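You operate a simulated robot arm through the tools that you are given. There is no shell and no other tool. Be economical: measure what you need, move in short steps, check, and stop when the job is done.

You are at the controls of a simulated two-armed robot. One attempt, no reset.

TASK
Pick up the orange paper cone with one hand, pass it to the other hand and put it on the black mat on the collector cabinet.

It is judged by the outcome, as a careful person would: the job done as asked, and still so three seconds after it is handed in. It fails if anything else is knocked over, pushed out of place, dropped, spilled or broken.

THE ROBOT
Two 7-joint arms with two-finger parallel grippers on one trunk, on a base that drives. Base frame: it is fixed to the floor where the robot stands at the start and does not move with it; the origin is under the middle of the robot, x ahead of it, y to its left, z up; the surface under the hand at the start is at about z = 740. Units: mm, rad, N and s.
The left shoulder is at the start at [50, 168, 1057], the right one opposite. With the tool pointing down near the work surface each hand reaches from about 200 to 660 mm from the robot's upright axis, wherever it stands, measured 20 degrees to its own side. Places, roughly: black mat on the collector cabinet (29x21 cm) [100, -2300, 860]; orange paper cone (7x7x17 cm) [500, -100, 800]. Payload 1.57 kg a hand.
The TCP of each hand is the grasp point between the finger pads, 30 mm short of the fingertips. In the tool frame z runs along the fingers and y along their closing line. Largest opening 80 mm; finger width 17, thickness 12; the body of the gripper, 40 by 82 mm, starts 80 mm behind the TCP.
Orientation is told as [roll, pitch, yaw] about the base's x, y, z axes, in that order, counted from this pose: with the fingers straight down and closing along the base's y, the tool's x points along the base's -x, its y along +y and its z along -z.

THE INTERFACE
- The arms move only by the tool apply_moves. It takes "left_plan", "right_plan" or both (then of equal length, played together; a hand with none holds still); each is one flat list of numbers, 7 for each row, row after row: the opening, from 0 (shut) to 1 (fully open), then the shift along the tool's x, y, z in mm, then the turn, a rotation vector about the tool's x, y, z in rad. In form: [jaw, tx, ty, tz, ax, ay, az, jaw, tx, ty, tz, ax, ay, az, ...]. A call has 1 to 8 rows; each row is the pose to reach, as a shift and turn from the pose commanded when the call began, along the tool's axes at that moment. A row lasts 0.2 s, in which the tool goes at most 50 mm and 0.15 rad; a call with a longer step from one row to the next is refused whole, and so is a gripper value outside its range. A pose out of reach is approached as far as the arm can. The call stops where the force on the tool passes 40 N (or 10 N more than at its start, if that is more) or the arm is blocked; 0.2 s more then pass. Each finger travels about 45 mm/s and halts on what it meets, pressing with about 35 N; the grip force reading is that of the motor and also rises with nothing between the fingers. The clock runs only during rows and for 0.2 s after the last one: add rows that repeat a pose to give the fingers time. It gives the time, the measured TCP pose, the force on the tool (base axes), the opening and the grip force at its end, in the units of the frame above (readings bear some noise), with the torque about the TCP (base axes, N m) and any sound that the robot's microphone picked up, and new pictures: "show" is both (left out), scene, wrist or none (wrist: the cameras of the hands that moved).
- Cameras (640 x 400 px; columns grow to the right, rows downward): "scene" is now at [128, -15.5, 1281.9]; the picture's right is [-0.14, -0.99, 0.00], its down [-0.63, 0.09, -0.77] and it looks along [0.77, -0.11, -0.63] (base axes); focal length 288 px, centre (320, 200). "left" rides on the left gripper at [72, 7, -122] in its tool frame; the picture's right is [-0.09, 1.00, 0.00], its down [-0.84, -0.08, -0.54] and it looks along [-0.54, -0.05, 0.84] (tool axes); focal length 238 px, centre (320, 200). "right" rides on the right gripper at [72, -7, -122] in its tool frame; the picture's right is [0.09, 1.00, 0.00], its down [-0.84, 0.08, -0.54] and it looks along [-0.54, 0.05, 0.84] (tool axes); focal length 238 px, centre (320, 200). There is no depth. A picture from a camera that has moved, and an enlarged one, comes with that camera's place and axes in the base frame and with its lens. The place of the scene camera against the robot may be out by one fixed shift of up to 25 mm in any direction.
- slide_trunk(by): slides the trunk up (or, below 0, down) by that many mm; the arms and the scene camera ride with it, the base frame stays. It gives what a move gives, with no picture.
- drive_base(legs): drives the robot by 1 to 6 legs, each [ahead, left, turn to the left] in mm, mm and rad, along the robot's own axes; the way and the turn of a leg run together, so that a leg with both is an arc; at most 1500 mm and 3.142 rad a leg. The arms and the cameras ride along, it lands a little off, and it stops where it bumps. It gives what a move gives, and a new picture of the scene camera.
- head_to(pan, tilt): turns the head with the scene camera to pan (to the left, within 1.396 rad either way) and tilt (down, from -0.506 to 1.204), counted from straight ahead of the robot. It gives what a move gives, and a new picture of the scene camera.
- inspect(camera, box): a new picture of the part [left, top, right, bottom] of that camera's present view, enlarged. The clock stands still meanwhile.
- job_done(): hands the job in; it is judged then, once.

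Go step by step. Nothing tells you exact positions but the pictures and the camera data: compare them with the known pose of the tool, close in by small moves and look again before you grip or let go. The budget is 120 turns and 260 pictures, counting those below and the enlarged ones. Unless the task says otherwise, let go and move clear before handing in, and close with one line.

The tools are called after "Request:" as name(argument=value, ...) on one line, values as JSON. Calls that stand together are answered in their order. apply_moves: Moves the arms, as the interface text tells. Its arguments: {"type":"object","properties":{"left_plan":{"type":"array"},"right_plan":{"type":"array"},"show":{"type":"string","enum":["both","scene","wrist","none"]}},"required":[]} The other tools are called the same way: slide_trunk (by) slides the trunk up or down; drive_base (legs) drives the base; head_to (pan, tilt) turns the head that bears the scene camera; inspect (camera, box) takes an enlarged picture of a part of a camera's view; job_done () hands the job in.

At the start:

```text
time_s: 0.0
left_position: [390.3, 128.4, 1070.9]
left_ee_rot: [0.001, 0.002, 0.0]
left_contact_force: [0.4, 0.7, 0.1]
left_torque: [-0.02, -0.01, -0.01]
left_gripper_width: 79.8
left_gripper_force: 0.1
right_position: [479.0, -304.4, 987.6]
right_ee_rot: [0.0, -0.001, 0.001]
right_contact_force: [0.9, -0.4, -0.6]
right_torque: [0.0, -0.01, -0.03]
right_gripper_width: 80.2
right_gripper_force: 0.1
trunk travel left (down, up): [-225.0, 218.0]
robot x, y, heading: [1.8, 2.0, 0.002]
head pan, tilt: [-0.14, 0.686]
```

scene: 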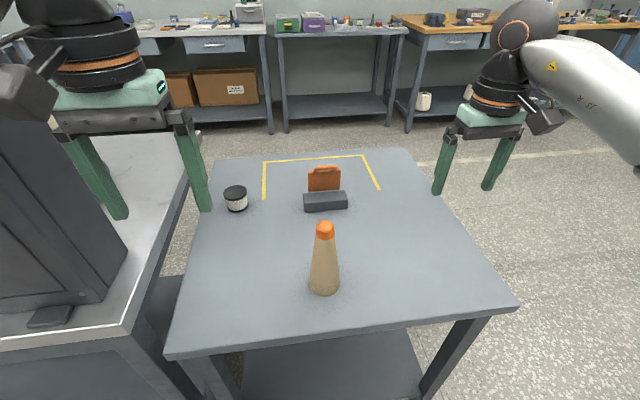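
right: 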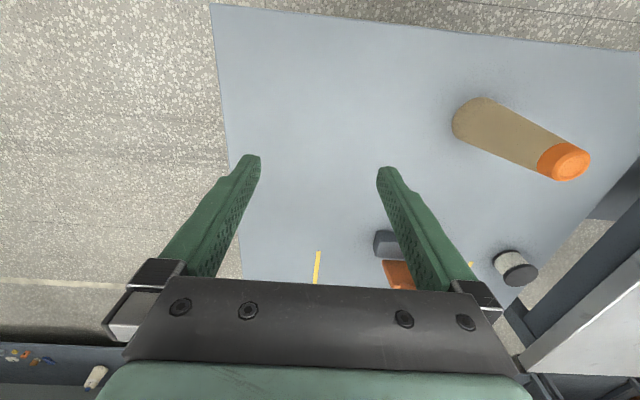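
left: 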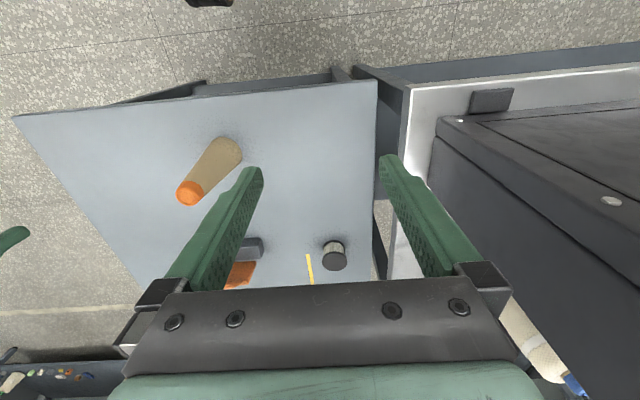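

The cone stands near (475, -71) going by the wrist cameras. I'll look towards the cabinet on the right before planning.

Request:
head_to(pan=-1.39, tilt=0.35)

Request:
inspect(camera="right", box=[400, 50, 640, 200])

```text
time_s: 1.4
left_position: [390.3, 127.5, 1070.3]
left_ee_rot: [-0.001, 0.001, 0.001]
left_contact_force: [0.6, 0.7, -0.4]
left_torque: [0.02, -0.03, 0.02]
left_gripper_width: 79.8
left_gripper_force: 0.1
right_position: [480.3, -305.1, 986.6]
right_ee_rot: [-0.001, 0.0, 0.0]
right_contact_force: [0.0, 0.1, 1.1]
right_torque: [-0.04, 0.01, 0.02]
right_gripper_width: 80.0
right_gripper_force: 0.1
trunk travel left (down, up): [-225.0, 218.0]
robot x, y, heading: [1.0, 3.9, 0.0]
head pan, tilt: [-1.389, 0.351]
camera scene: at [60.3, -95.3, 1312.2], right [-0.98, -0.18, 0.0], down [-0.06, 0.34, -0.94], along [0.17, -0.92, -0.34], focal length 288 px, centre (320, 200)
```

scene: 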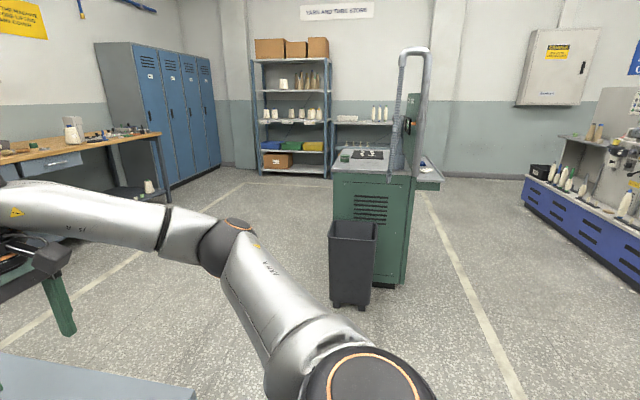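

```text
2.67 times, centred on (520, 125) of right
camera zoom: at [409.0, -312.6, 1108.8], right [-0.09, 1.0, 0.0], down [0.84, 0.08, 0.54], along [0.54, 0.05, -0.84], focal length 636 px, centre (-213, 400)
```

zoom: 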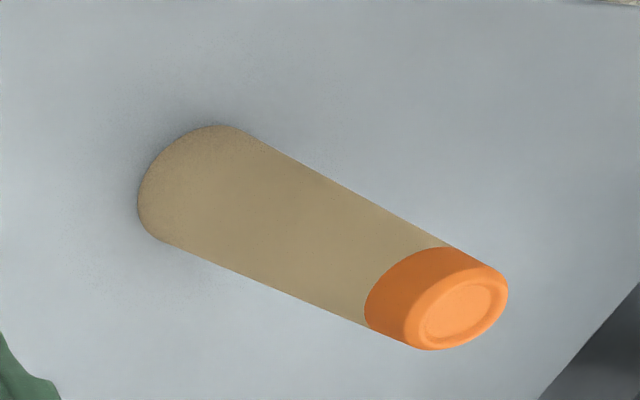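

Request:
inspect(camera="scene", box=[300, 120, 460, 220])

Request:
inspect(camera="scene", box=[280, 40, 520, 320])

```text
4.00 times, centred on (380, 170) of scene
camera zoom: at [60.3, -95.3, 1312.2], right [-0.98, -0.18, 0.0], down [-0.06, 0.34, -0.94], along [0.17, -0.92, -0.34], focal length 1153 px, centre (80, 320)
```

zoom: 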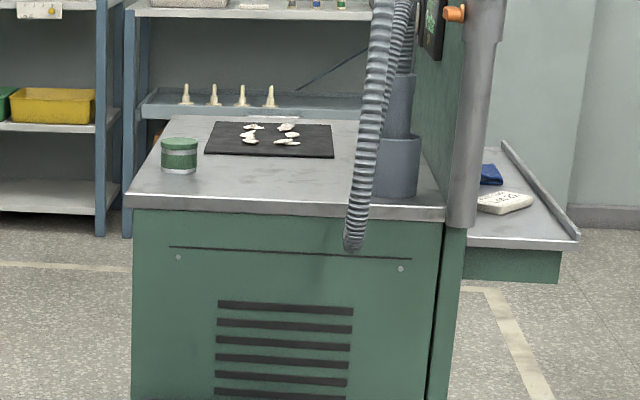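

```text
1.43 times, centred on (400, 180) of scene
camera zoom: at [60.3, -95.3, 1312.2], right [-0.98, -0.18, 0.0], down [-0.06, 0.34, -0.94], along [0.17, -0.92, -0.34], focal length 412 px, centre (206, 229)
```

zoom: 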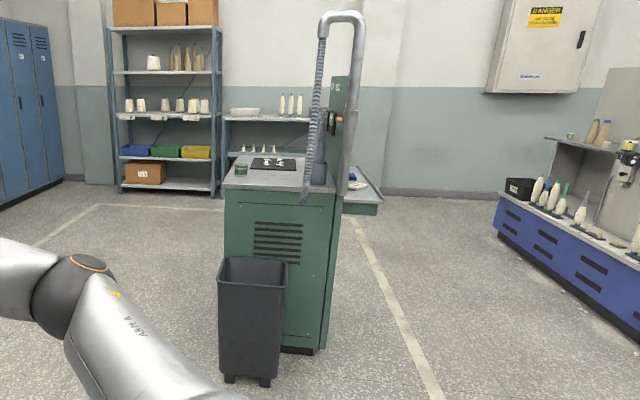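

The mat has a few scraps on it, and the cabinet can be reached from its open +x side. Plan: the left hand grips the cone low at a slant, lifts it, and the right hand takes it by the top from above. First I turn the left hand.

Request:
head_to(pan=-0.14, tilt=0.7)

Request:
apply_moves(left_plan=[1, 4, -22, 18, 0, 0, 0.125, 1, 7, -44, 36, 0, 0, 0.25, 1, 10, -66, 54, 0, 0, 0.375, 1, 14, -88, 71, 0, 0, 0.5], show="none")

```text
time_s: 2.9
left_position: [388.9, 128.0, 1070.3]
left_ee_rot: [-0.002, 0.004, 0.002]
left_contact_force: [-0.2, 0.6, -0.7]
left_torque: [0.02, -0.02, 0.04]
left_gripper_width: 80.3
left_gripper_force: 0.0
right_position: [480.1, -304.6, 988.2]
right_ee_rot: [0.001, 0.0, 0.001]
right_contact_force: [0.4, 0.2, -1.1]
right_torque: [0.0, 0.0, 0.01]
right_gripper_width: 80.0
right_gripper_force: 0.1
trunk travel left (down, up): [-225.0, 218.0]
robot x, y, heading: [-0.6, 2.7, -0.001]
head pan, tilt: [-0.14, 0.7]
camera scene: at [127.5, -15.6, 1280.8], right [-0.14, -0.99, 0.0], down [-0.64, 0.09, -0.77], along [0.76, -0.11, -0.64], focal length 288 px, centre (320, 200)
```

scene: 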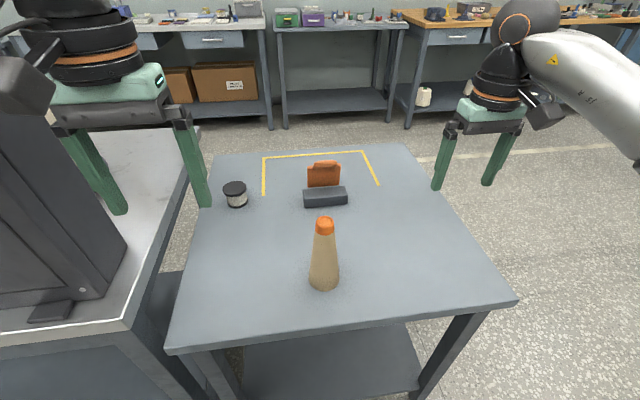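

```text
time_s: 3.9
left_position: [377.7, 40.8, 999.8]
left_ee_rot: [-0.001, 0.0, -0.502]
left_contact_force: [-0.8, -0.5, -0.2]
left_torque: [0.02, 0.01, 0.01]
left_gripper_width: 79.9
left_gripper_force: 0.1
right_position: [479.4, -305.7, 987.7]
right_ee_rot: [0.001, 0.001, -0.002]
right_contact_force: [-0.4, 0.5, 0.7]
right_torque: [-0.04, 0.03, -0.03]
right_gripper_width: 79.9
right_gripper_force: 0.1
trunk travel left (down, up): [-225.0, 218.0]
robot x, y, heading: [1.6, -0.4, -0.001]
head pan, tilt: [-0.14, 0.7]
```

The yaw is right. Next I tilt the left hand to point about 60° forward and bring it to a standoff behind the cone.

Request:
apply_moves(left_plan=[1, -2.3, -6.3, 15.6, 0, -0.131, 0, 1, -4.6, -12.5, 31, 0, -0.262, 0, 1, -6.9, -18.8, 47, 0, -0.393, 0, 1, -9.2, -25, 62.5, 0, -0.524, 0, 1, -11.5, -31, 78, 0, -0.655, 0, 1, -13.8, -37.5, 94, 0, -0.785, 0, 1, -16, -44, 109, 0, -0.916, 0, 1, -18.4, -50, 125, 0, -1.047, 0])

```text
time_s: 5.7
left_position: [367.7, -14.4, 875.1]
left_ee_rot: [-0.005, -1.047, -0.496]
left_contact_force: [-0.5, 0.4, 0.7]
left_torque: [0.0, -0.01, 0.03]
left_gripper_width: 80.1
left_gripper_force: 0.1
right_position: [479.2, -305.2, 988.3]
right_ee_rot: [-0.001, 0.0, 0.0]
right_contact_force: [0.5, -0.3, -0.3]
right_torque: [-0.02, 0.05, 0.01]
right_gripper_width: 80.1
right_gripper_force: 0.1
trunk travel left (down, up): [-225.0, 218.0]
robot x, y, heading: [-2.1, -2.2, -0.0]
head pan, tilt: [-0.14, 0.7]
camera scene: at [127.5, -15.4, 1280.9], right [-0.14, -0.99, 0.0], down [-0.64, 0.09, -0.77], along [0.76, -0.11, -0.64], focal length 288 px, centre (320, 200)
camera left: at [244.8, 60.8, 873.5], right [0.52, 0.85, 0.08], down [-0.08, -0.04, 1.0], along [0.85, -0.52, 0.05], focal length 238 px, centre (320, 200)
```

scene: 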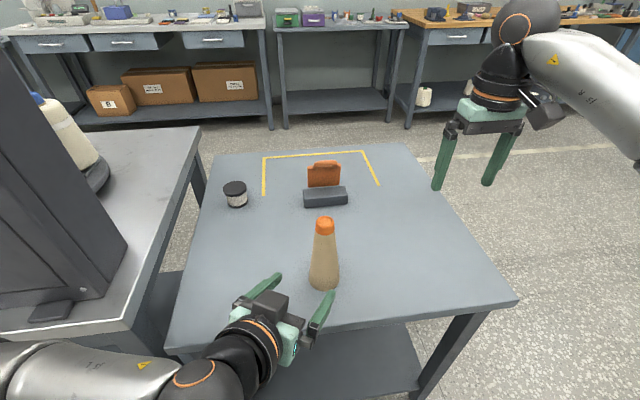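
left: 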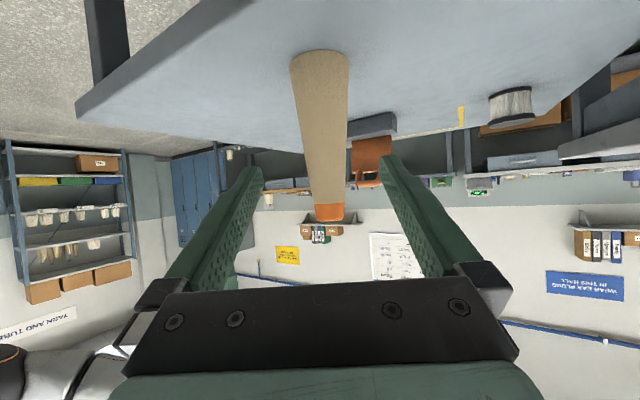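

The tool axis passes within about 4 mm of the cone's centre. I'll advance most of the way and check.

Request:
apply_moves(left_plan=[1, 0, 1, 30, 0, 0, 0, 1, 0, 2, 60, 0, 0, 0, 1, 0, 3, 85, 0, 0, 0])

```text
time_s: 6.5
left_position: [434.3, -43.5, 833.0]
left_ee_rot: [-0.001, -1.048, -0.498]
left_contact_force: [0.2, 0.2, -0.6]
left_torque: [0.01, 0.0, 0.0]
left_gripper_width: 80.1
left_gripper_force: 0.1
right_position: [479.7, -304.8, 988.0]
right_ee_rot: [-0.001, 0.0, -0.001]
right_contact_force: [-0.7, 0.7, -0.5]
right_torque: [0.0, 0.02, 0.03]
right_gripper_width: 80.2
right_gripper_force: 0.0
trunk travel left (down, up): [-225.0, 218.0]
robot x, y, heading: [1.4, 3.6, 0.002]
head pan, tilt: [-0.14, 0.7]
camera scene: at [127.6, -15.6, 1280.8], right [-0.14, -0.99, 0.0], down [-0.64, 0.09, -0.76], along [0.76, -0.11, -0.64], focal length 288 px, centre (320, 200)
camera left: at [311.5, 28.5, 831.5], right [0.52, 0.85, 0.08], down [-0.08, -0.04, 1.0], along [0.85, -0.52, 0.05], focal length 238 px, centre (320, 200)
```

scene: 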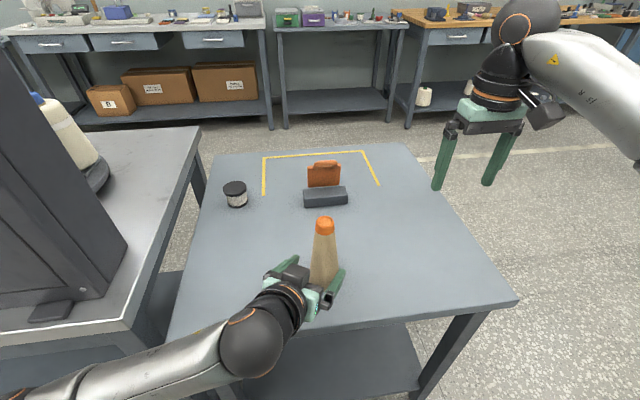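
left: 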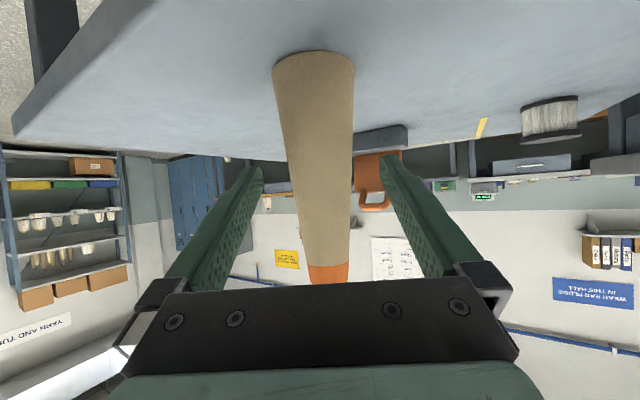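

The cone is centred between the fingers, at about (485, -74). I'll advance the last 60 mm and close.

Request:
apply_moves(left_plan=[1, 0, 0, 30, 0, 0, 0, 1, 0, 0, 60, 0, 0, 0])

```text
time_s: 7.1
left_position: [478.5, -71.2, 802.4]
left_ee_rot: [-0.003, -1.047, -0.498]
left_contact_force: [0.5, -0.3, 0.6]
left_torque: [-0.01, 0.01, 0.02]
left_gripper_width: 80.0
left_gripper_force: 0.1
right_position: [480.3, -304.5, 987.2]
right_ee_rot: [-0.001, 0.001, 0.001]
right_contact_force: [0.2, -0.1, 0.1]
right_torque: [-0.02, 0.01, -0.03]
right_gripper_width: 80.0
right_gripper_force: 0.1
trunk travel left (down, up): [-225.0, 218.0]
robot x, y, heading: [-1.0, -0.3, 0.001]
head pan, tilt: [-0.14, 0.7]
camera scene: at [127.6, -15.6, 1280.8], right [-0.14, -0.99, 0.0], down [-0.64, 0.09, -0.76], along [0.76, -0.11, -0.64], focal length 288 px, centre (320, 200)
camera left: at [356.3, 3.0, 801.9], right [0.52, 0.85, 0.08], down [-0.08, -0.04, 1.0], along [0.85, -0.52, 0.05], focal length 238 px, centre (320, 200)
```

scene: 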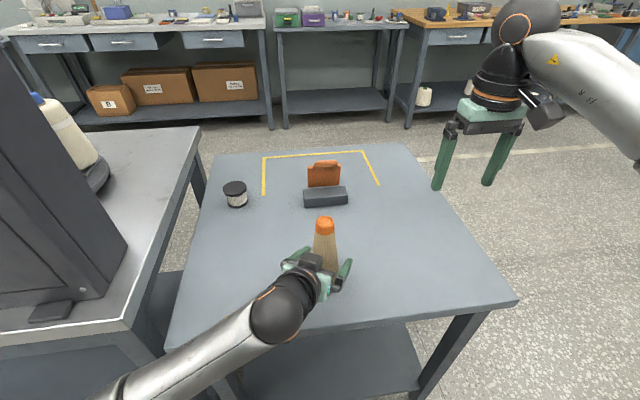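
left: 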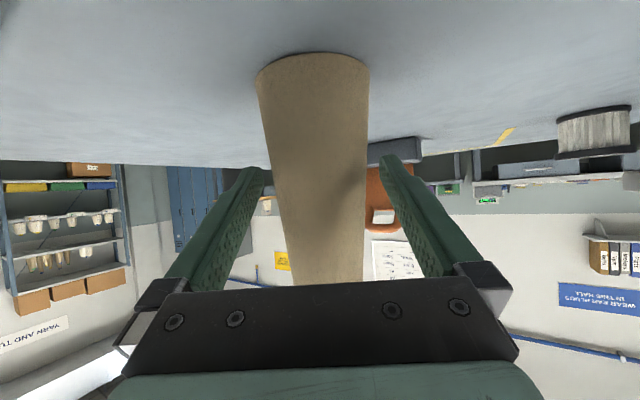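

Centred within a few mm. Closing now.

Request:
apply_moves(left_plan=[0.5, 0, 0, 5, 0, 0, 0, 0.5, 0, 0, 5, 0, 0, 0, 0.5, 0, 0, 5, 0, 0, 0, 0.5, 0, 0, 5, 0, 0, 0], show="wrist")

```text
time_s: 8.1
left_position: [482.1, -71.8, 800.3]
left_ee_rot: [-0.004, -1.045, -0.496]
left_contact_force: [0.1, -0.3, -0.1]
left_torque: [0.0, 0.03, -0.01]
left_gripper_width: 54.0
left_gripper_force: 35.1
right_position: [479.4, -305.3, 987.4]
right_ee_rot: [0.001, -0.001, 0.0]
right_contact_force: [0.0, 0.1, -0.3]
right_torque: [0.0, 0.02, 0.0]
right_gripper_width: 80.1
right_gripper_force: 0.0
trunk travel left (down, up): [-225.0, 218.0]
robot x, y, heading: [-0.1, 1.3, 0.003]
head pan, tilt: [-0.14, 0.7]
camera left: at [360.1, 1.1, 799.3], right [0.52, 0.85, 0.08], down [-0.08, -0.04, 1.0], along [0.85, -0.52, 0.05], focal length 238 px, centre (320, 200)
```

left: 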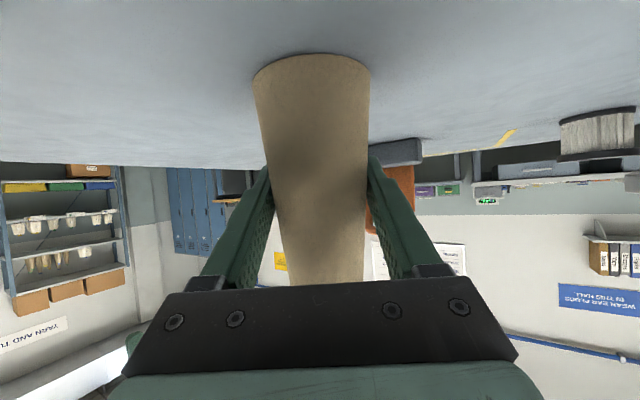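

Gripped at 54 mm. Lifting straight up 120 mm.

Request:
apply_moves(left_plan=[0.45, -17.3, 0, -10, 0, 0, 0, 0.45, -43.3, 0, -25, 0, 0, 0, 0.45, -73.6, 0, -42.5, 0, 0, 0, 0.45, -104, 0, -60, 0, 0, 0])

```text
time_s: 9.1
left_position: [483.9, -71.4, 920.2]
left_ee_rot: [-0.004, -1.045, -0.495]
left_contact_force: [-0.6, -0.2, -1.0]
left_torque: [-0.05, 0.0, 0.02]
left_gripper_width: 53.7
left_gripper_force: 35.0
right_position: [479.7, -304.6, 987.4]
right_ee_rot: [0.0, 0.0, -0.001]
right_contact_force: [0.3, -0.2, -0.1]
right_torque: [0.02, -0.02, 0.02]
right_gripper_width: 80.1
right_gripper_force: 0.1
trunk travel left (down, up): [-225.0, 218.0]
robot x, y, heading: [-1.9, 3.8, -0.0]
head pan, tilt: [-0.14, 0.7]
camera scene: at [127.5, -15.6, 1280.7], right [-0.14, -0.99, 0.0], down [-0.64, 0.09, -0.76], along [0.76, -0.11, -0.64], focal length 288 px, centre (320, 200)
camera left: at [360.6, 1.7, 918.9], right [0.52, 0.85, 0.08], down [-0.08, -0.04, 1.0], along [0.85, -0.52, 0.05], focal length 238 px, centre (320, 200)
```

scene: 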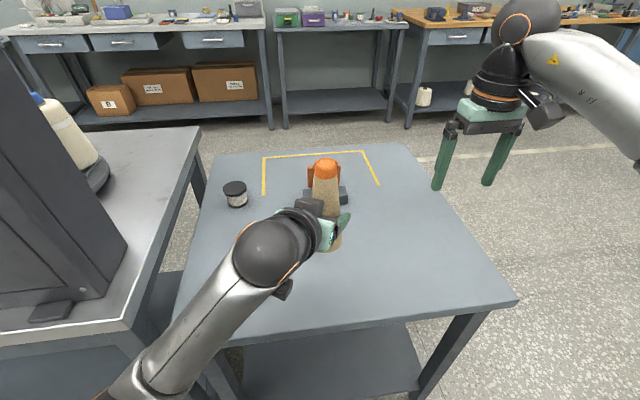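
left: 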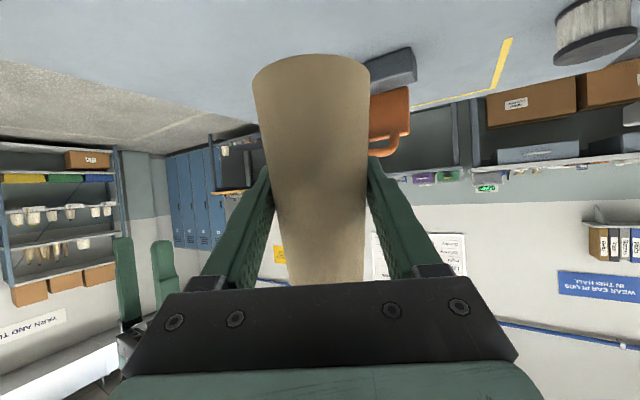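

Cone held upright. I'll lower it 50 mm for comfortable reach, and meanwhile raise and yaw the right hand to match the left approach direction.

Request:
apply_moves(left_plan=[0.45, 11, 0, 6, 0, 0, 0, 0.45, 22, 0, 12.5, 0, 0, 0, 0.45, 33, 0, 19, 0, 0, 0, 0.45, 43.3, 0, 25, 0, 0, 0], right_plan=[1, 0, 0, -20, 0, 0, 0.125, 1, 0, 0, -40, 0, 0, 0.25, 1, 0, 0, -60, 0, 0, 0.375, 1, 0, 0, -82, 0, 0, 0.5])

```text
time_s: 10.1
left_position: [484.2, -71.2, 870.7]
left_ee_rot: [-0.004, -1.047, -0.497]
left_contact_force: [0.3, -0.3, -0.4]
left_torque: [-0.03, -0.01, 0.02]
left_gripper_width: 53.2
left_gripper_force: 35.6
right_position: [479.1, -304.6, 1069.5]
right_ee_rot: [0.0, 0.0, -0.504]
right_contact_force: [0.4, 0.2, 0.7]
right_torque: [-0.02, 0.03, 0.02]
right_gripper_width: 80.1
right_gripper_force: 0.0
trunk travel left (down, up): [-225.0, 218.0]
robot x, y, heading: [1.2, 0.9, -0.001]
head pan, tilt: [-0.14, 0.7]
camera scene: at [127.4, -15.3, 1280.8], right [-0.14, -0.99, 0.0], down [-0.64, 0.09, -0.77], along [0.76, -0.11, -0.64], focal length 288 px, centre (320, 200)
camera right: at [414.7, -276.1, 1191.1], right [0.4, 0.92, 0.0], down [0.77, -0.33, 0.54], along [0.5, -0.22, -0.84], focal length 238 px, centre (320, 200)
camera left: at [360.9, 1.6, 868.9], right [0.52, 0.85, 0.08], down [-0.08, -0.04, 1.0], along [0.85, -0.52, 0.05], focal length 238 px, centre (320, 200)
```

scene: 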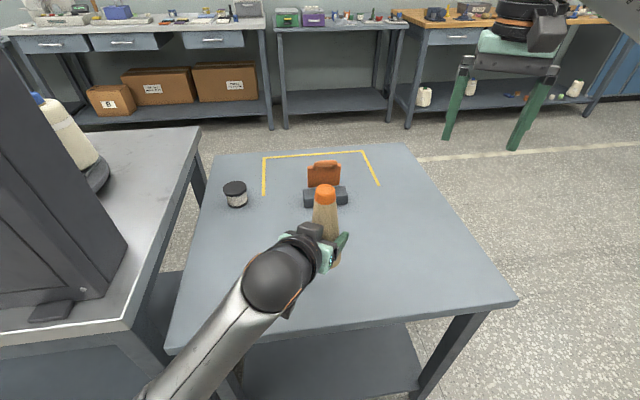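
right: 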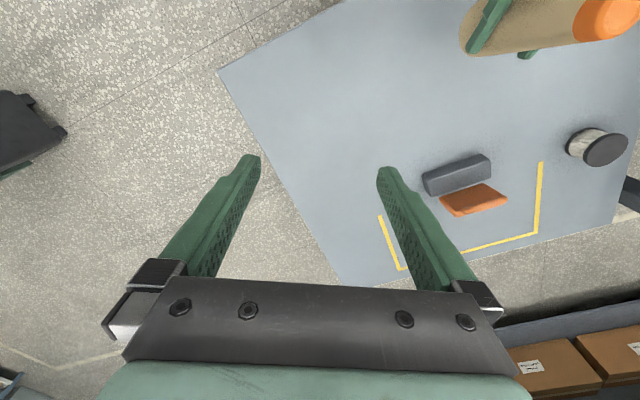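
left: 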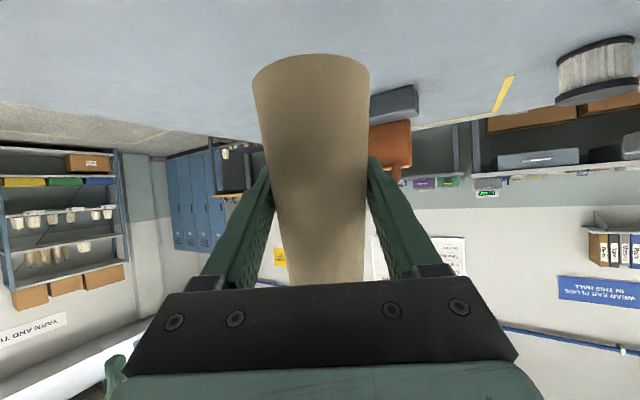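

Right fingertips are about 60 mm above the cone top. Moving the right hand across most of the way, then looking.

Request:
apply_moves(right_plan=[1, 17, 34, 0, 0, 0, 0, 1, 34, 68, 0, 0, 0, 0, 1, 51, 102, 0, 0, 0, 0, 1, 68, 136, 0, 0, 0, 0, 1, 85, 170, 0, 0, 0, 0])

```text
time_s: 11.3
left_position: [483.7, -71.7, 870.0]
left_ee_rot: [-0.004, -1.049, -0.497]
left_contact_force: [0.0, -0.1, -0.3]
left_torque: [0.04, -0.02, 0.04]
left_gripper_width: 53.8
left_gripper_force: 34.5
right_position: [486.6, -113.5, 1068.4]
right_ee_rot: [0.001, -0.001, -0.498]
right_contact_force: [-0.1, 0.4, -1.0]
right_torque: [-0.02, -0.02, 0.01]
right_gripper_width: 80.1
right_gripper_force: 0.1
trunk travel left (down, up): [-225.0, 218.0]
robot x, y, heading: [-1.1, 4.4, 0.001]
head pan, tilt: [-0.14, 0.7]
camera scene: at [127.5, -15.2, 1280.8], right [-0.14, -0.99, 0.0], down [-0.64, 0.09, -0.76], along [0.76, -0.11, -0.64], focal length 288 px, centre (320, 200)
camera right: at [421.1, -85.5, 1190.0], right [0.4, 0.92, 0.0], down [0.77, -0.33, 0.54], along [0.5, -0.21, -0.84], focal length 238 px, centre (320, 200)
```

scene: 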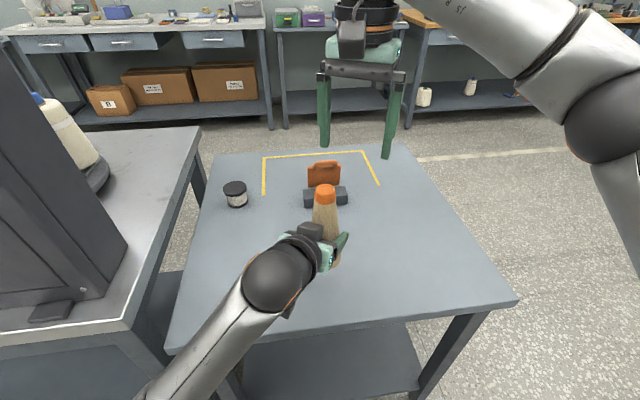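
right: 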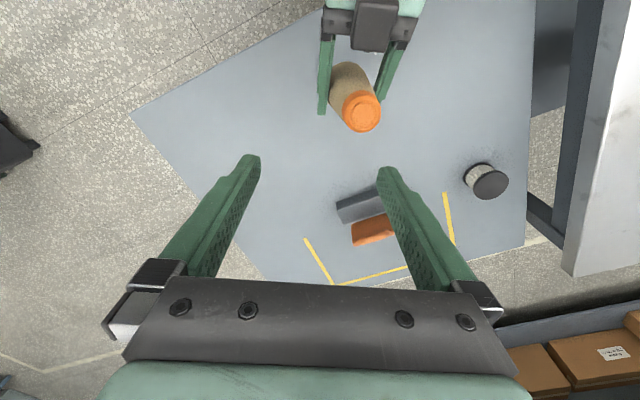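

The cone top is at about (482, -71, 980). Centring the right hand over it.

Request:
apply_moves(right_plan=[1, 12, 17.5, 0, 0, 0, 0, 1, 24.4, 35.1, 0, 0, 0, 0, 1, 24.4, 35.1, 15, 0, 0, 0])

Request:
inspect(camera="right", box=[220, 0, 420, 200])

```text
time_s: 12.1
left_position: [482.4, -72.1, 869.7]
left_ee_rot: [-0.005, -1.046, -0.496]
left_contact_force: [-0.2, -0.4, 0.5]
left_torque: [0.02, 0.03, -0.03]
left_gripper_width: 53.7
left_gripper_force: 34.9
right_position: [482.6, -72.7, 1053.6]
right_ee_rot: [-0.001, -0.002, -0.502]
right_contact_force: [0.9, 0.0, 0.2]
right_torque: [-0.01, 0.0, -0.04]
right_gripper_width: 80.1
right_gripper_force: 0.0
trunk travel left (down, up): [-225.0, 218.0]
robot x, y, heading: [4.3, -1.7, -0.0]
head pan, tilt: [-0.14, 0.7]
camera scene: at [127.7, -15.6, 1280.8], right [-0.14, -0.99, 0.0], down [-0.64, 0.09, -0.76], along [0.76, -0.11, -0.64], focal length 288 px, centre (320, 200)
camera right: at [417.3, -44.1, 1175.3], right [0.4, 0.92, 0.0], down [0.77, -0.33, 0.54], along [0.5, -0.22, -0.84], focal length 238 px, centre (320, 200)
```

scene: 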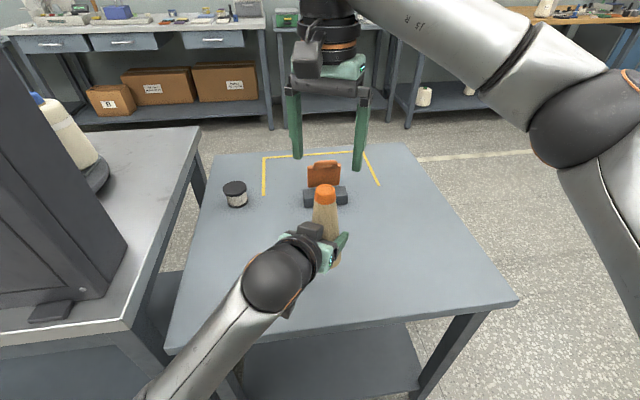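
right: 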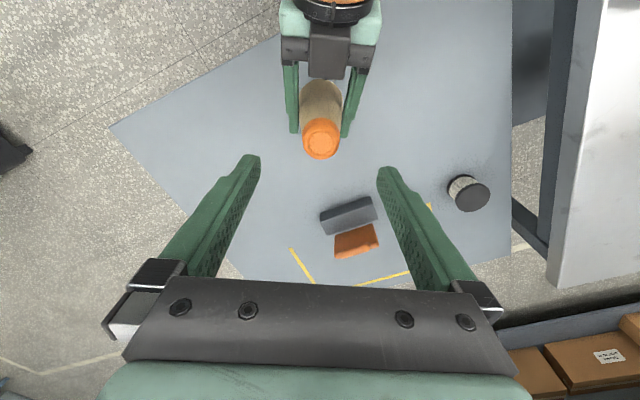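

```text
2.00 times, centred on (320, 100) of right
camera zoom: at [417.3, -44.1, 1175.3], right [0.4, 0.92, 0.0], down [0.77, -0.33, 0.54], along [0.5, -0.22, -0.84], focal length 477 px, centre (320, 400)
```

zoom: 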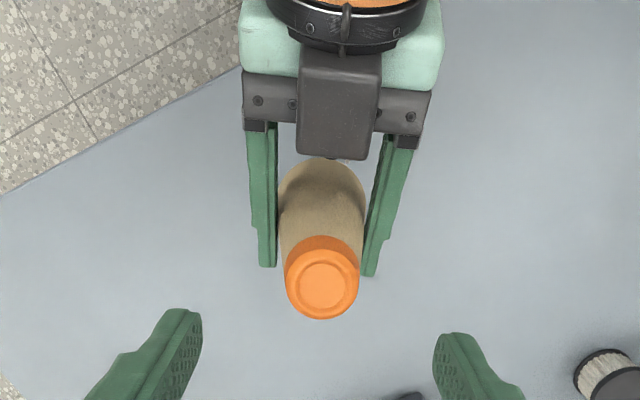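

The right hand is centred on the top, with clearance over the left hand. Descending to grip around the orange tip.

Request:
apply_moves(right_plan=[1, 3, 0, 30, 0, 0, 0, 1, 3, 0, 60, 0, 0, 0, 1, 3, 0, 85, 0, 0, 0, 1, 3, 0, 102, 0, 0, 0])

Request:
inspect(camera="scene", box=[220, 100, 420, 300])

```text
time_s: 13.1
left_position: [483.6, -71.6, 869.7]
left_ee_rot: [-0.003, -1.046, -0.495]
left_contact_force: [0.0, 0.1, -0.8]
left_torque: [0.01, 0.01, -0.02]
left_gripper_width: 53.7
left_gripper_force: 35.0
right_position: [478.4, -70.4, 952.3]
right_ee_rot: [0.0, 0.001, -0.499]
right_contact_force: [-0.2, -0.2, 0.2]
right_torque: [0.01, -0.02, 0.02]
right_gripper_width: 79.8
right_gripper_force: 0.1
trunk travel left (down, up): [-225.0, 218.0]
robot x, y, heading: [0.6, -1.1, 0.0]
head pan, tilt: [-0.14, 0.7]
camera scene: at [127.6, -15.5, 1280.8], right [-0.14, -0.99, 0.0], down [-0.64, 0.09, -0.76], along [0.76, -0.11, -0.64], focal length 288 px, centre (320, 200)
camera right: at [414.0, -43.1, 1073.4], right [0.4, 0.92, 0.0], down [0.77, -0.33, 0.54], along [0.5, -0.21, -0.84], focal length 238 px, centre (320, 200)
```

scene: 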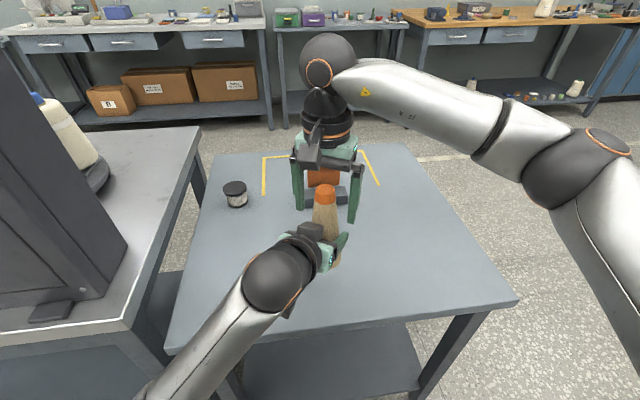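
right: 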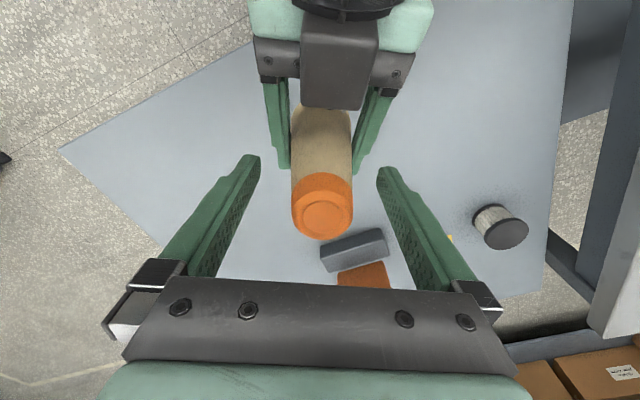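

```text
2.00 times, centred on (320, 200) of scene
camera zoom: at [127.6, -15.5, 1280.8], right [-0.14, -0.99, 0.0], down [-0.64, 0.09, -0.76], along [0.76, -0.11, -0.64], focal length 576 px, centre (320, 200)
```

zoom: 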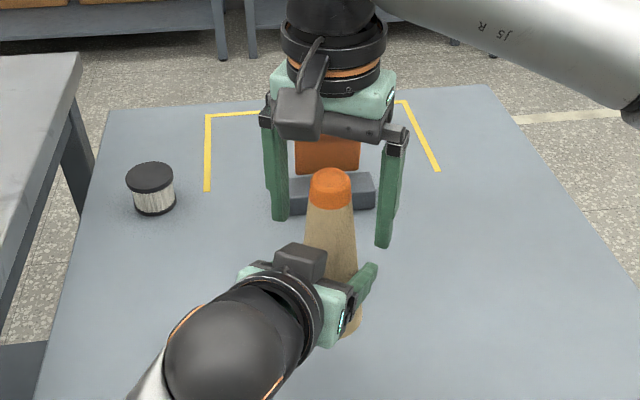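

Centred well. Going 8 mm deeper and closing the right hand on the upper part while the left still holds.

Request:
apply_moves(right_plan=[1, 0, 1, 8, 0, 0, 0, 0.3, 0, 1, 8, 0, 0, 0, 0.25, 0, 1, 8, 0, 0, 0, 0.25, 0, 1, 8, 0, 0, 0, 0.25, 0, 1, 8, 0, 0, 0, 0.25, 0, 1, 8, 0, 0, 0])

```text
time_s: 14.5
left_position: [484.1, -72.9, 870.8]
left_ee_rot: [-0.004, -1.046, -0.498]
left_contact_force: [0.0, -2.9, 1.0]
left_torque: [0.05, -0.04, 0.0]
left_gripper_width: 53.8
left_gripper_force: 34.9
right_position: [480.6, -71.2, 943.9]
right_ee_rot: [-0.001, -0.001, -0.501]
right_contact_force: [1.0, 0.4, -1.3]
right_torque: [0.01, -0.03, 0.04]
right_gripper_width: 43.0
right_gripper_force: 34.9
trunk travel left (down, up): [-225.0, 218.0]
robot x, y, heading: [0.4, 1.2, 0.003]
head pan, tilt: [-0.14, 0.7]
camera scene: at [127.6, -15.5, 1280.8], right [-0.14, -0.99, 0.0], down [-0.64, 0.09, -0.76], along [0.76, -0.11, -0.64], focal length 288 px, centre (320, 200)
camera right: at [414.6, -42.2, 1065.8], right [0.4, 0.92, 0.0], down [0.77, -0.33, 0.54], along [0.5, -0.21, -0.84], focal length 238 px, centre (320, 200)
```

scene: 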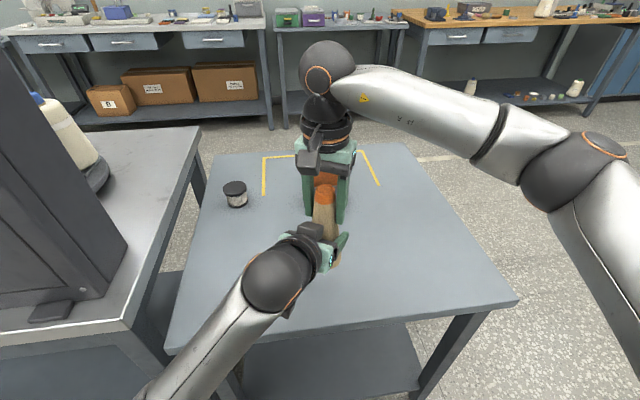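
right: 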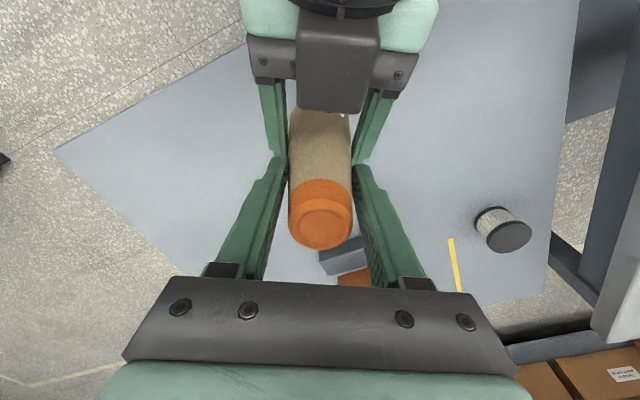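

The right hand grips at 43 mm with both loads quiet. Opening the left hand, waiting, then backing it straight out.

Request:
apply_moves(left_plan=[1, 0, 0, 0, 0, 0, 0, 1, 0, 0, 0, 0, 0, 0, 1, 0, 0, 0, 0, 0, 0, 1, 0, 0, 0, 0, 0, 0])

```text
time_s: 15.5
left_position: [484.6, -72.8, 870.0]
left_ee_rot: [-0.003, -1.047, -0.496]
left_contact_force: [0.8, 0.1, 0.4]
left_torque: [-0.01, 0.0, -0.01]
left_gripper_width: 79.9
left_gripper_force: 0.0
right_position: [479.0, -70.7, 945.4]
right_ee_rot: [0.001, 0.002, -0.499]
right_contact_force: [-0.4, 0.5, 0.3]
right_torque: [0.0, -0.03, 0.02]
right_gripper_width: 43.1
right_gripper_force: 34.7
trunk travel left (down, up): [-225.0, 218.0]
robot x, y, heading: [0.6, 2.3, -0.001]
head pan, tilt: [-0.14, 0.7]
camera scene: at [127.6, -15.5, 1280.8], right [-0.14, -0.99, 0.0], down [-0.64, 0.09, -0.76], along [0.76, -0.11, -0.64], focal length 288 px, centre (320, 200)
camera left: at [361.0, 1.5, 869.0], right [0.52, 0.85, 0.08], down [-0.08, -0.04, 1.0], along [0.85, -0.52, 0.05], focal length 238 px, centre (320, 200)
```

scene: 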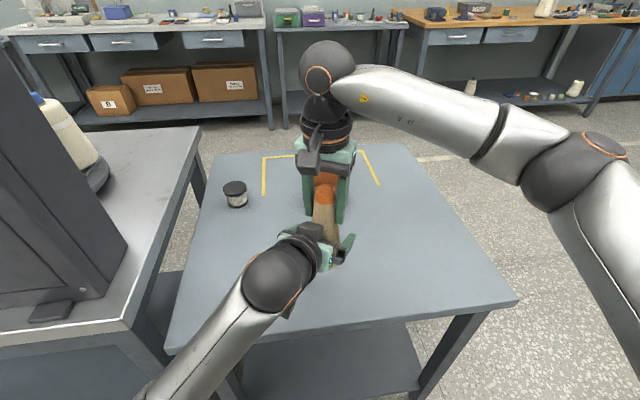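
left: 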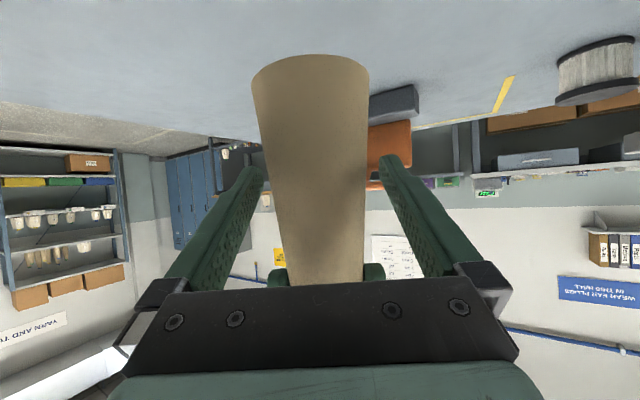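

Free. Backing the left hand out horizontally.

Request:
apply_moves(left_plan=[1, 10, 0, -17, 0, 0, 0, 1, 25, 0, -43, 0, 0, 0, 1, 42, 0, -73, 0, 0, 0, 1, 60, 0, -104, 0, 0, 0, 1, 70, 0, -121, 0, 0, 0])

```text
time_s: 16.7
left_position: [397.8, 1.1, 919.5]
left_ee_rot: [0.211, -1.17, -0.66]
left_contact_force: [0.0, 0.6, -0.8]
left_torque: [-0.04, -0.01, 0.02]
left_gripper_width: 80.2
left_gripper_force: 0.0
right_position: [479.1, -69.1, 944.4]
right_ee_rot: [0.0, -0.001, -0.498]
right_contact_force: [0.3, -0.4, -0.7]
right_torque: [0.03, -0.04, -0.01]
right_gripper_width: 42.8
right_gripper_force: 34.9
trunk travel left (down, up): [-225.0, 218.0]
robot x, y, heading: [2.8, 1.1, -0.004]
head pan, tilt: [-0.14, 0.7]
stopped in row 5 (left hand): the arm was blocked; the commanded pose is now the measured one
camera scene: at [127.6, -15.6, 1280.8], right [-0.14, -0.99, 0.0], down [-0.64, 0.09, -0.76], along [0.76, -0.11, -0.64], focal length 288 px, centre (320, 200)
camera left: at [275.3, 70.9, 900.5], right [0.47, 0.86, 0.17], down [-0.23, -0.06, 0.97], along [0.85, -0.5, 0.17], focal length 238 px, centre (320, 200)
```

scene: 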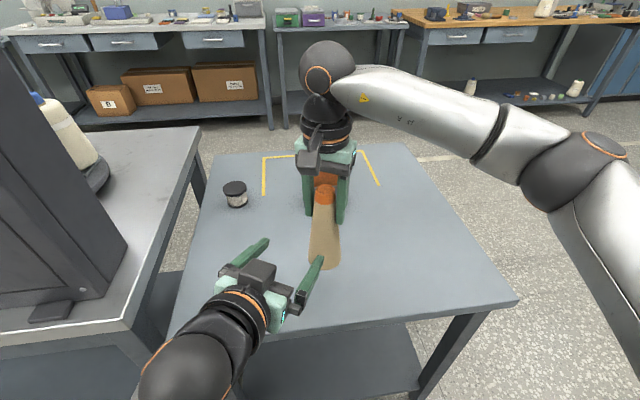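
left: 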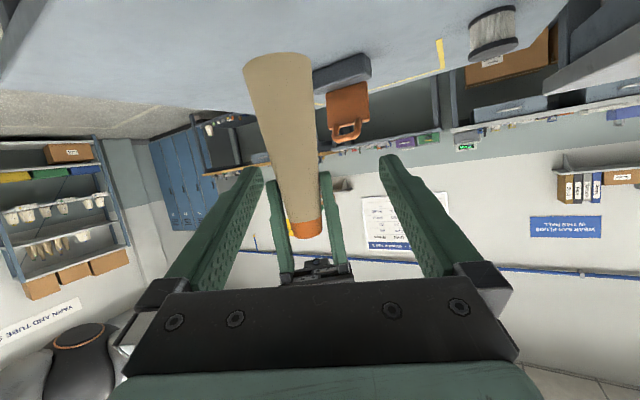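

The cone hangs straight in the right hand and the left is clear. Stowing the left hand back near its start pose.

Request:
apply_moves(left_plan=[1, -10, 16, -12, 0, 0.13, 0, 1, -20, 31, -24, 0, 0.26, 0, 1, -30, 47, -36, 0, 0.39, 0, 1, -40, 62, -48, 0, 0.52, 0, 1, -50, 78, -60, 0, 0.65, 0, 1, -60, 94, -72, 0, 0.78, 0, 1, -70, 110, -84, 0, 0.91, 0, 1, -79, 125, -96, 0, 1.04, 0], show="scene")

```text
time_s: 18.5
left_position: [398.7, 130.1, 1038.5]
left_ee_rot: [0.08, -0.135, -0.476]
left_contact_force: [0.0, 0.0, 0.2]
left_torque: [0.02, 0.0, -0.01]
left_gripper_width: 79.9
left_gripper_force: 0.0
left hand out of reach, approached as far as the arm can: row 3
right_position: [479.3, -70.6, 944.6]
right_ee_rot: [0.0, -0.001, -0.501]
right_contact_force: [-0.6, 0.5, 0.0]
right_torque: [-0.02, -0.01, 0.0]
right_gripper_width: 42.7
right_gripper_force: 35.1
trunk travel left (down, up): [-225.0, 218.0]
robot x, y, heading: [-1.7, -3.6, -0.001]
head pan, tilt: [-0.14, 0.7]
camera scene: at [127.5, -15.6, 1280.7], right [-0.14, -0.99, 0.0], down [-0.64, 0.09, -0.77], along [0.76, -0.11, -0.64], focal length 288 px, centre (320, 200)
```

scene: 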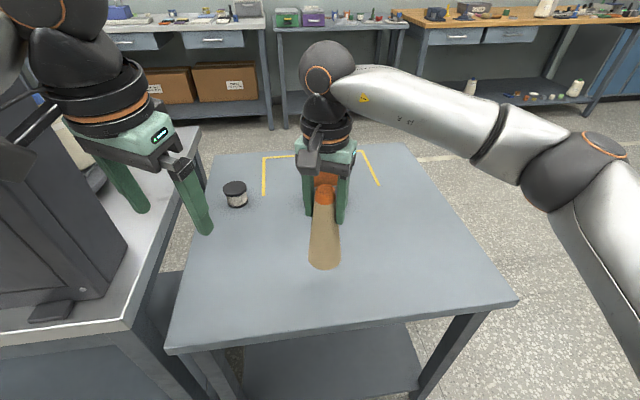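

Now raise the cone and tuck the right hand in for the drive.

Request:
apply_moves(right_plan=[0.25, 0, 0, -25, 0, 0, 0, 0.25, 0, -15, -60, 0, 0, -0.08, 0.25, 0, -45, -90, 0, 0, -0.17, 0.25, 0, -80, -115, 0, 0, -0.26, 0.25, -1, -118, -130, 0, 0, -0.36, 0.25, -2, -150, -130, 0, 0, -0.45, 0.25, -2.5, -169, -130, 0, 0, -0.5])

```text
time_s: 20.1
left_position: [398.9, 129.3, 1040.2]
left_ee_rot: [0.083, -0.137, -0.477]
left_contact_force: [0.8, 0.2, -0.4]
left_torque: [-0.02, 0.06, 0.01]
left_gripper_width: 80.1
left_gripper_force: 0.0
right_position: [400.9, -219.9, 1073.2]
right_ee_rot: [-0.001, -0.001, 0.001]
right_contact_force: [0.1, -0.2, -0.8]
right_torque: [0.06, -0.01, -0.03]
right_gripper_width: 43.0
right_gripper_force: 35.0
trunk travel left (down, up): [-225.0, 218.0]
robot x, y, heading: [-0.2, -3.5, 0.003]
head pan, tilt: [-0.14, 0.7]
camera scene: at [127.5, -15.7, 1280.8], right [-0.14, -0.99, 0.0], down [-0.64, 0.09, -0.77], along [0.76, -0.11, -0.64], focal length 288 px, centre (320, 200)
camera right: at [329.2, -227.2, 1195.6], right [-0.09, 1.0, 0.0], down [0.84, 0.08, 0.54], along [0.54, 0.05, -0.84], focal length 238 px, centre (320, 200)
```

scene: 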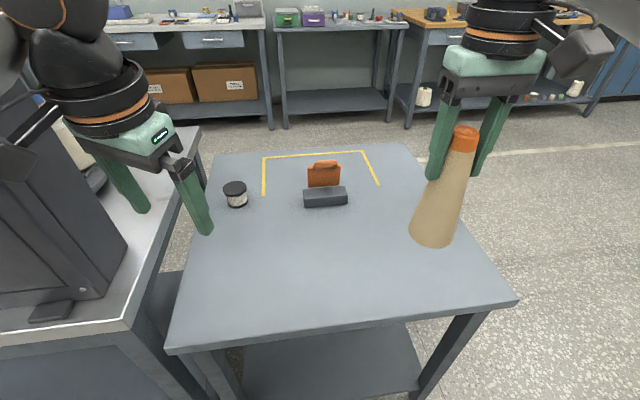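
right: 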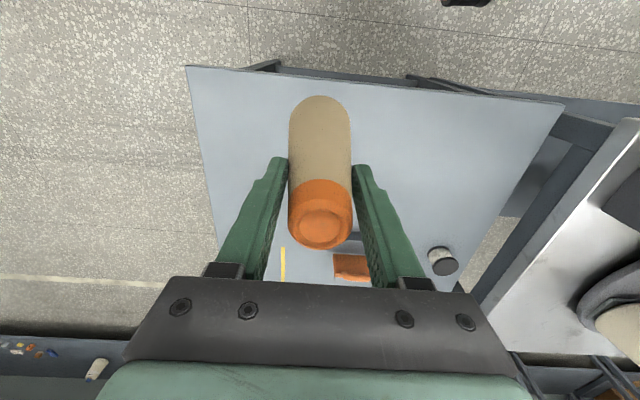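

The cone is secure and high. Backing away from the table and turning right to face the cabinet side of the room.

Request:
drive_base(legs=[[-320, 0, 0], [0, 0, -1.571]])

Request:
head_to(pan=0.0, tilt=0.4)

```text
time_s: 26.1
left_position: [-190.2, -397.6, 1038.8]
left_ee_rot: [0.083, -0.136, -2.043]
left_contact_force: [0.4, 1.1, 0.4]
left_torque: [0.02, 0.03, 0.0]
left_gripper_width: 80.1
left_gripper_force: 0.0
right_position: [-538.4, -402.0, 1074.4]
right_ee_rot: [0.0, 0.0, -1.563]
right_contact_force: [0.0, 1.0, -0.9]
right_torque: [0.01, 0.01, -0.02]
right_gripper_width: 42.9
right_gripper_force: 35.2
trunk travel left (down, up): [-225.0, 218.0]
robot x, y, heading: [-322.6, 2.4, -1.562]
head pan, tilt: [-0.14, 0.7]
camera scene: at [-328.9, -127.8, 1280.8], right [-0.99, 0.13, 0.0], down [0.09, 0.64, -0.76], along [-0.1, -0.76, -0.64], focal length 288 px, centre (320, 200)
```

scene: 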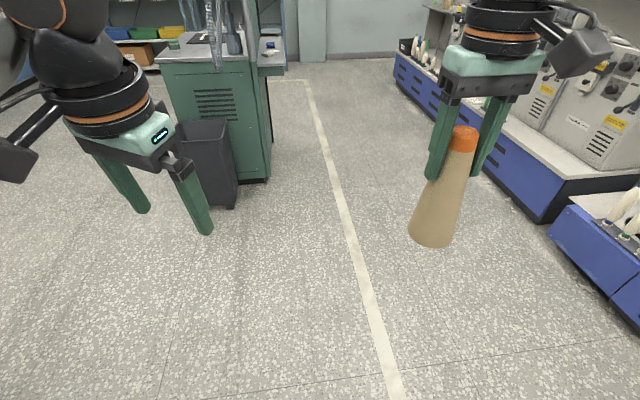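

```text
time_s: 26.9
left_position: [-189.2, -397.5, 1038.4]
left_ee_rot: [0.082, -0.136, -2.041]
left_contact_force: [0.0, -0.2, 0.7]
left_torque: [-0.01, 0.0, 0.0]
left_gripper_width: 80.1
left_gripper_force: 0.1
right_position: [-537.1, -401.4, 1074.4]
right_ee_rot: [0.001, -0.002, -1.564]
right_contact_force: [-0.4, 0.0, -0.7]
right_torque: [0.02, -0.01, 0.0]
right_gripper_width: 42.9
right_gripper_force: 35.1
trunk travel left (down, up): [-225.0, 218.0]
robot x, y, heading: [-321.0, 0.2, -1.562]
head pan, tilt: [0.0, 0.4]
camera scene: at [-317.0, -136.2, 1307.6], right [-1.0, -0.01, 0.0], down [0.0, 0.39, -0.92], along [0.01, -0.92, -0.39], focal length 288 px, centre (320, 200)
```

scene: 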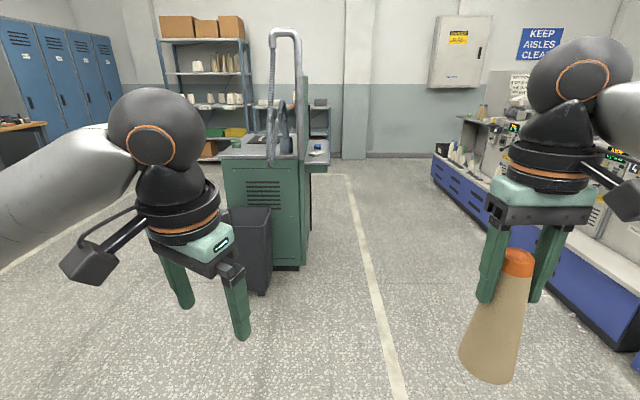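

Clear floor between table and cabinet. Driving ahead 900 mm, then strafing left past the cabinet's side.

Request:
drive_base(legs=[[880, 0, 0], [0, 1230, 0]])

Request:
head_to(pan=-0.3, tilt=0.55)

```text
time_s: 42.2
left_position: [1054.2, -1267.3, 1039.2]
left_ee_rot: [0.082, -0.138, -2.049]
left_contact_force: [0.9, -0.7, -0.6]
left_torque: [-0.02, 0.0, 0.01]
left_gripper_width: 80.1
left_gripper_force: 0.2
right_position: [705.2, -1270.0, 1074.4]
right_ee_rot: [-0.001, 0.0, -1.569]
right_contact_force: [0.2, 0.3, -0.2]
right_torque: [0.0, 0.04, 0.02]
right_gripper_width: 42.4
right_gripper_force: 35.3
trunk travel left (down, up): [-225.0, 218.0]
robot x, y, heading: [928.7, -869.3, -1.571]
head pan, tilt: [0.0, 0.4]
camera scene: at [928.0, -1005.9, 1307.6], right [-1.0, 0.0, 0.0], down [0.0, 0.39, -0.92], along [0.0, -0.92, -0.39], focal length 288 px, centre (320, 200)
```

scene: 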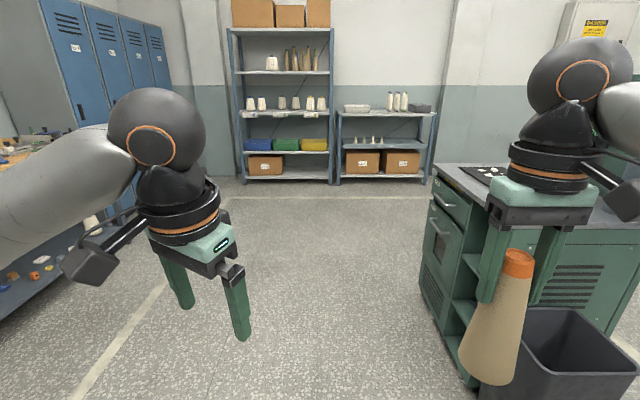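

```text
time_s: 43.0
left_position: [1053.3, -1267.6, 1039.5]
left_ee_rot: [0.081, -0.136, -2.05]
left_contact_force: [-0.2, -0.1, -0.1]
left_torque: [-0.02, 0.01, 0.02]
left_gripper_width: 80.0
left_gripper_force: 0.1
right_position: [705.2, -1271.1, 1074.2]
right_ee_rot: [-0.001, 0.001, -1.571]
right_contact_force: [-0.8, -0.7, -0.7]
right_torque: [0.04, 0.06, -0.01]
right_gripper_width: 42.2
right_gripper_force: 35.1
trunk travel left (down, up): [-225.0, 218.0]
robot x, y, heading: [924.7, -870.8, -1.57]
head pan, tilt: [-0.3, 0.55]
camera scene: at [901.5, -999.0, 1293.9], right [-0.96, 0.29, 0.0], down [0.15, 0.5, -0.85], along [-0.25, -0.81, -0.52], focal length 288 px, centre (320, 200)
```

scene: 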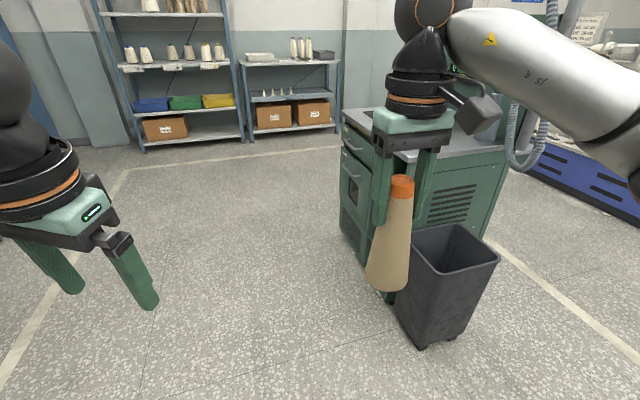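

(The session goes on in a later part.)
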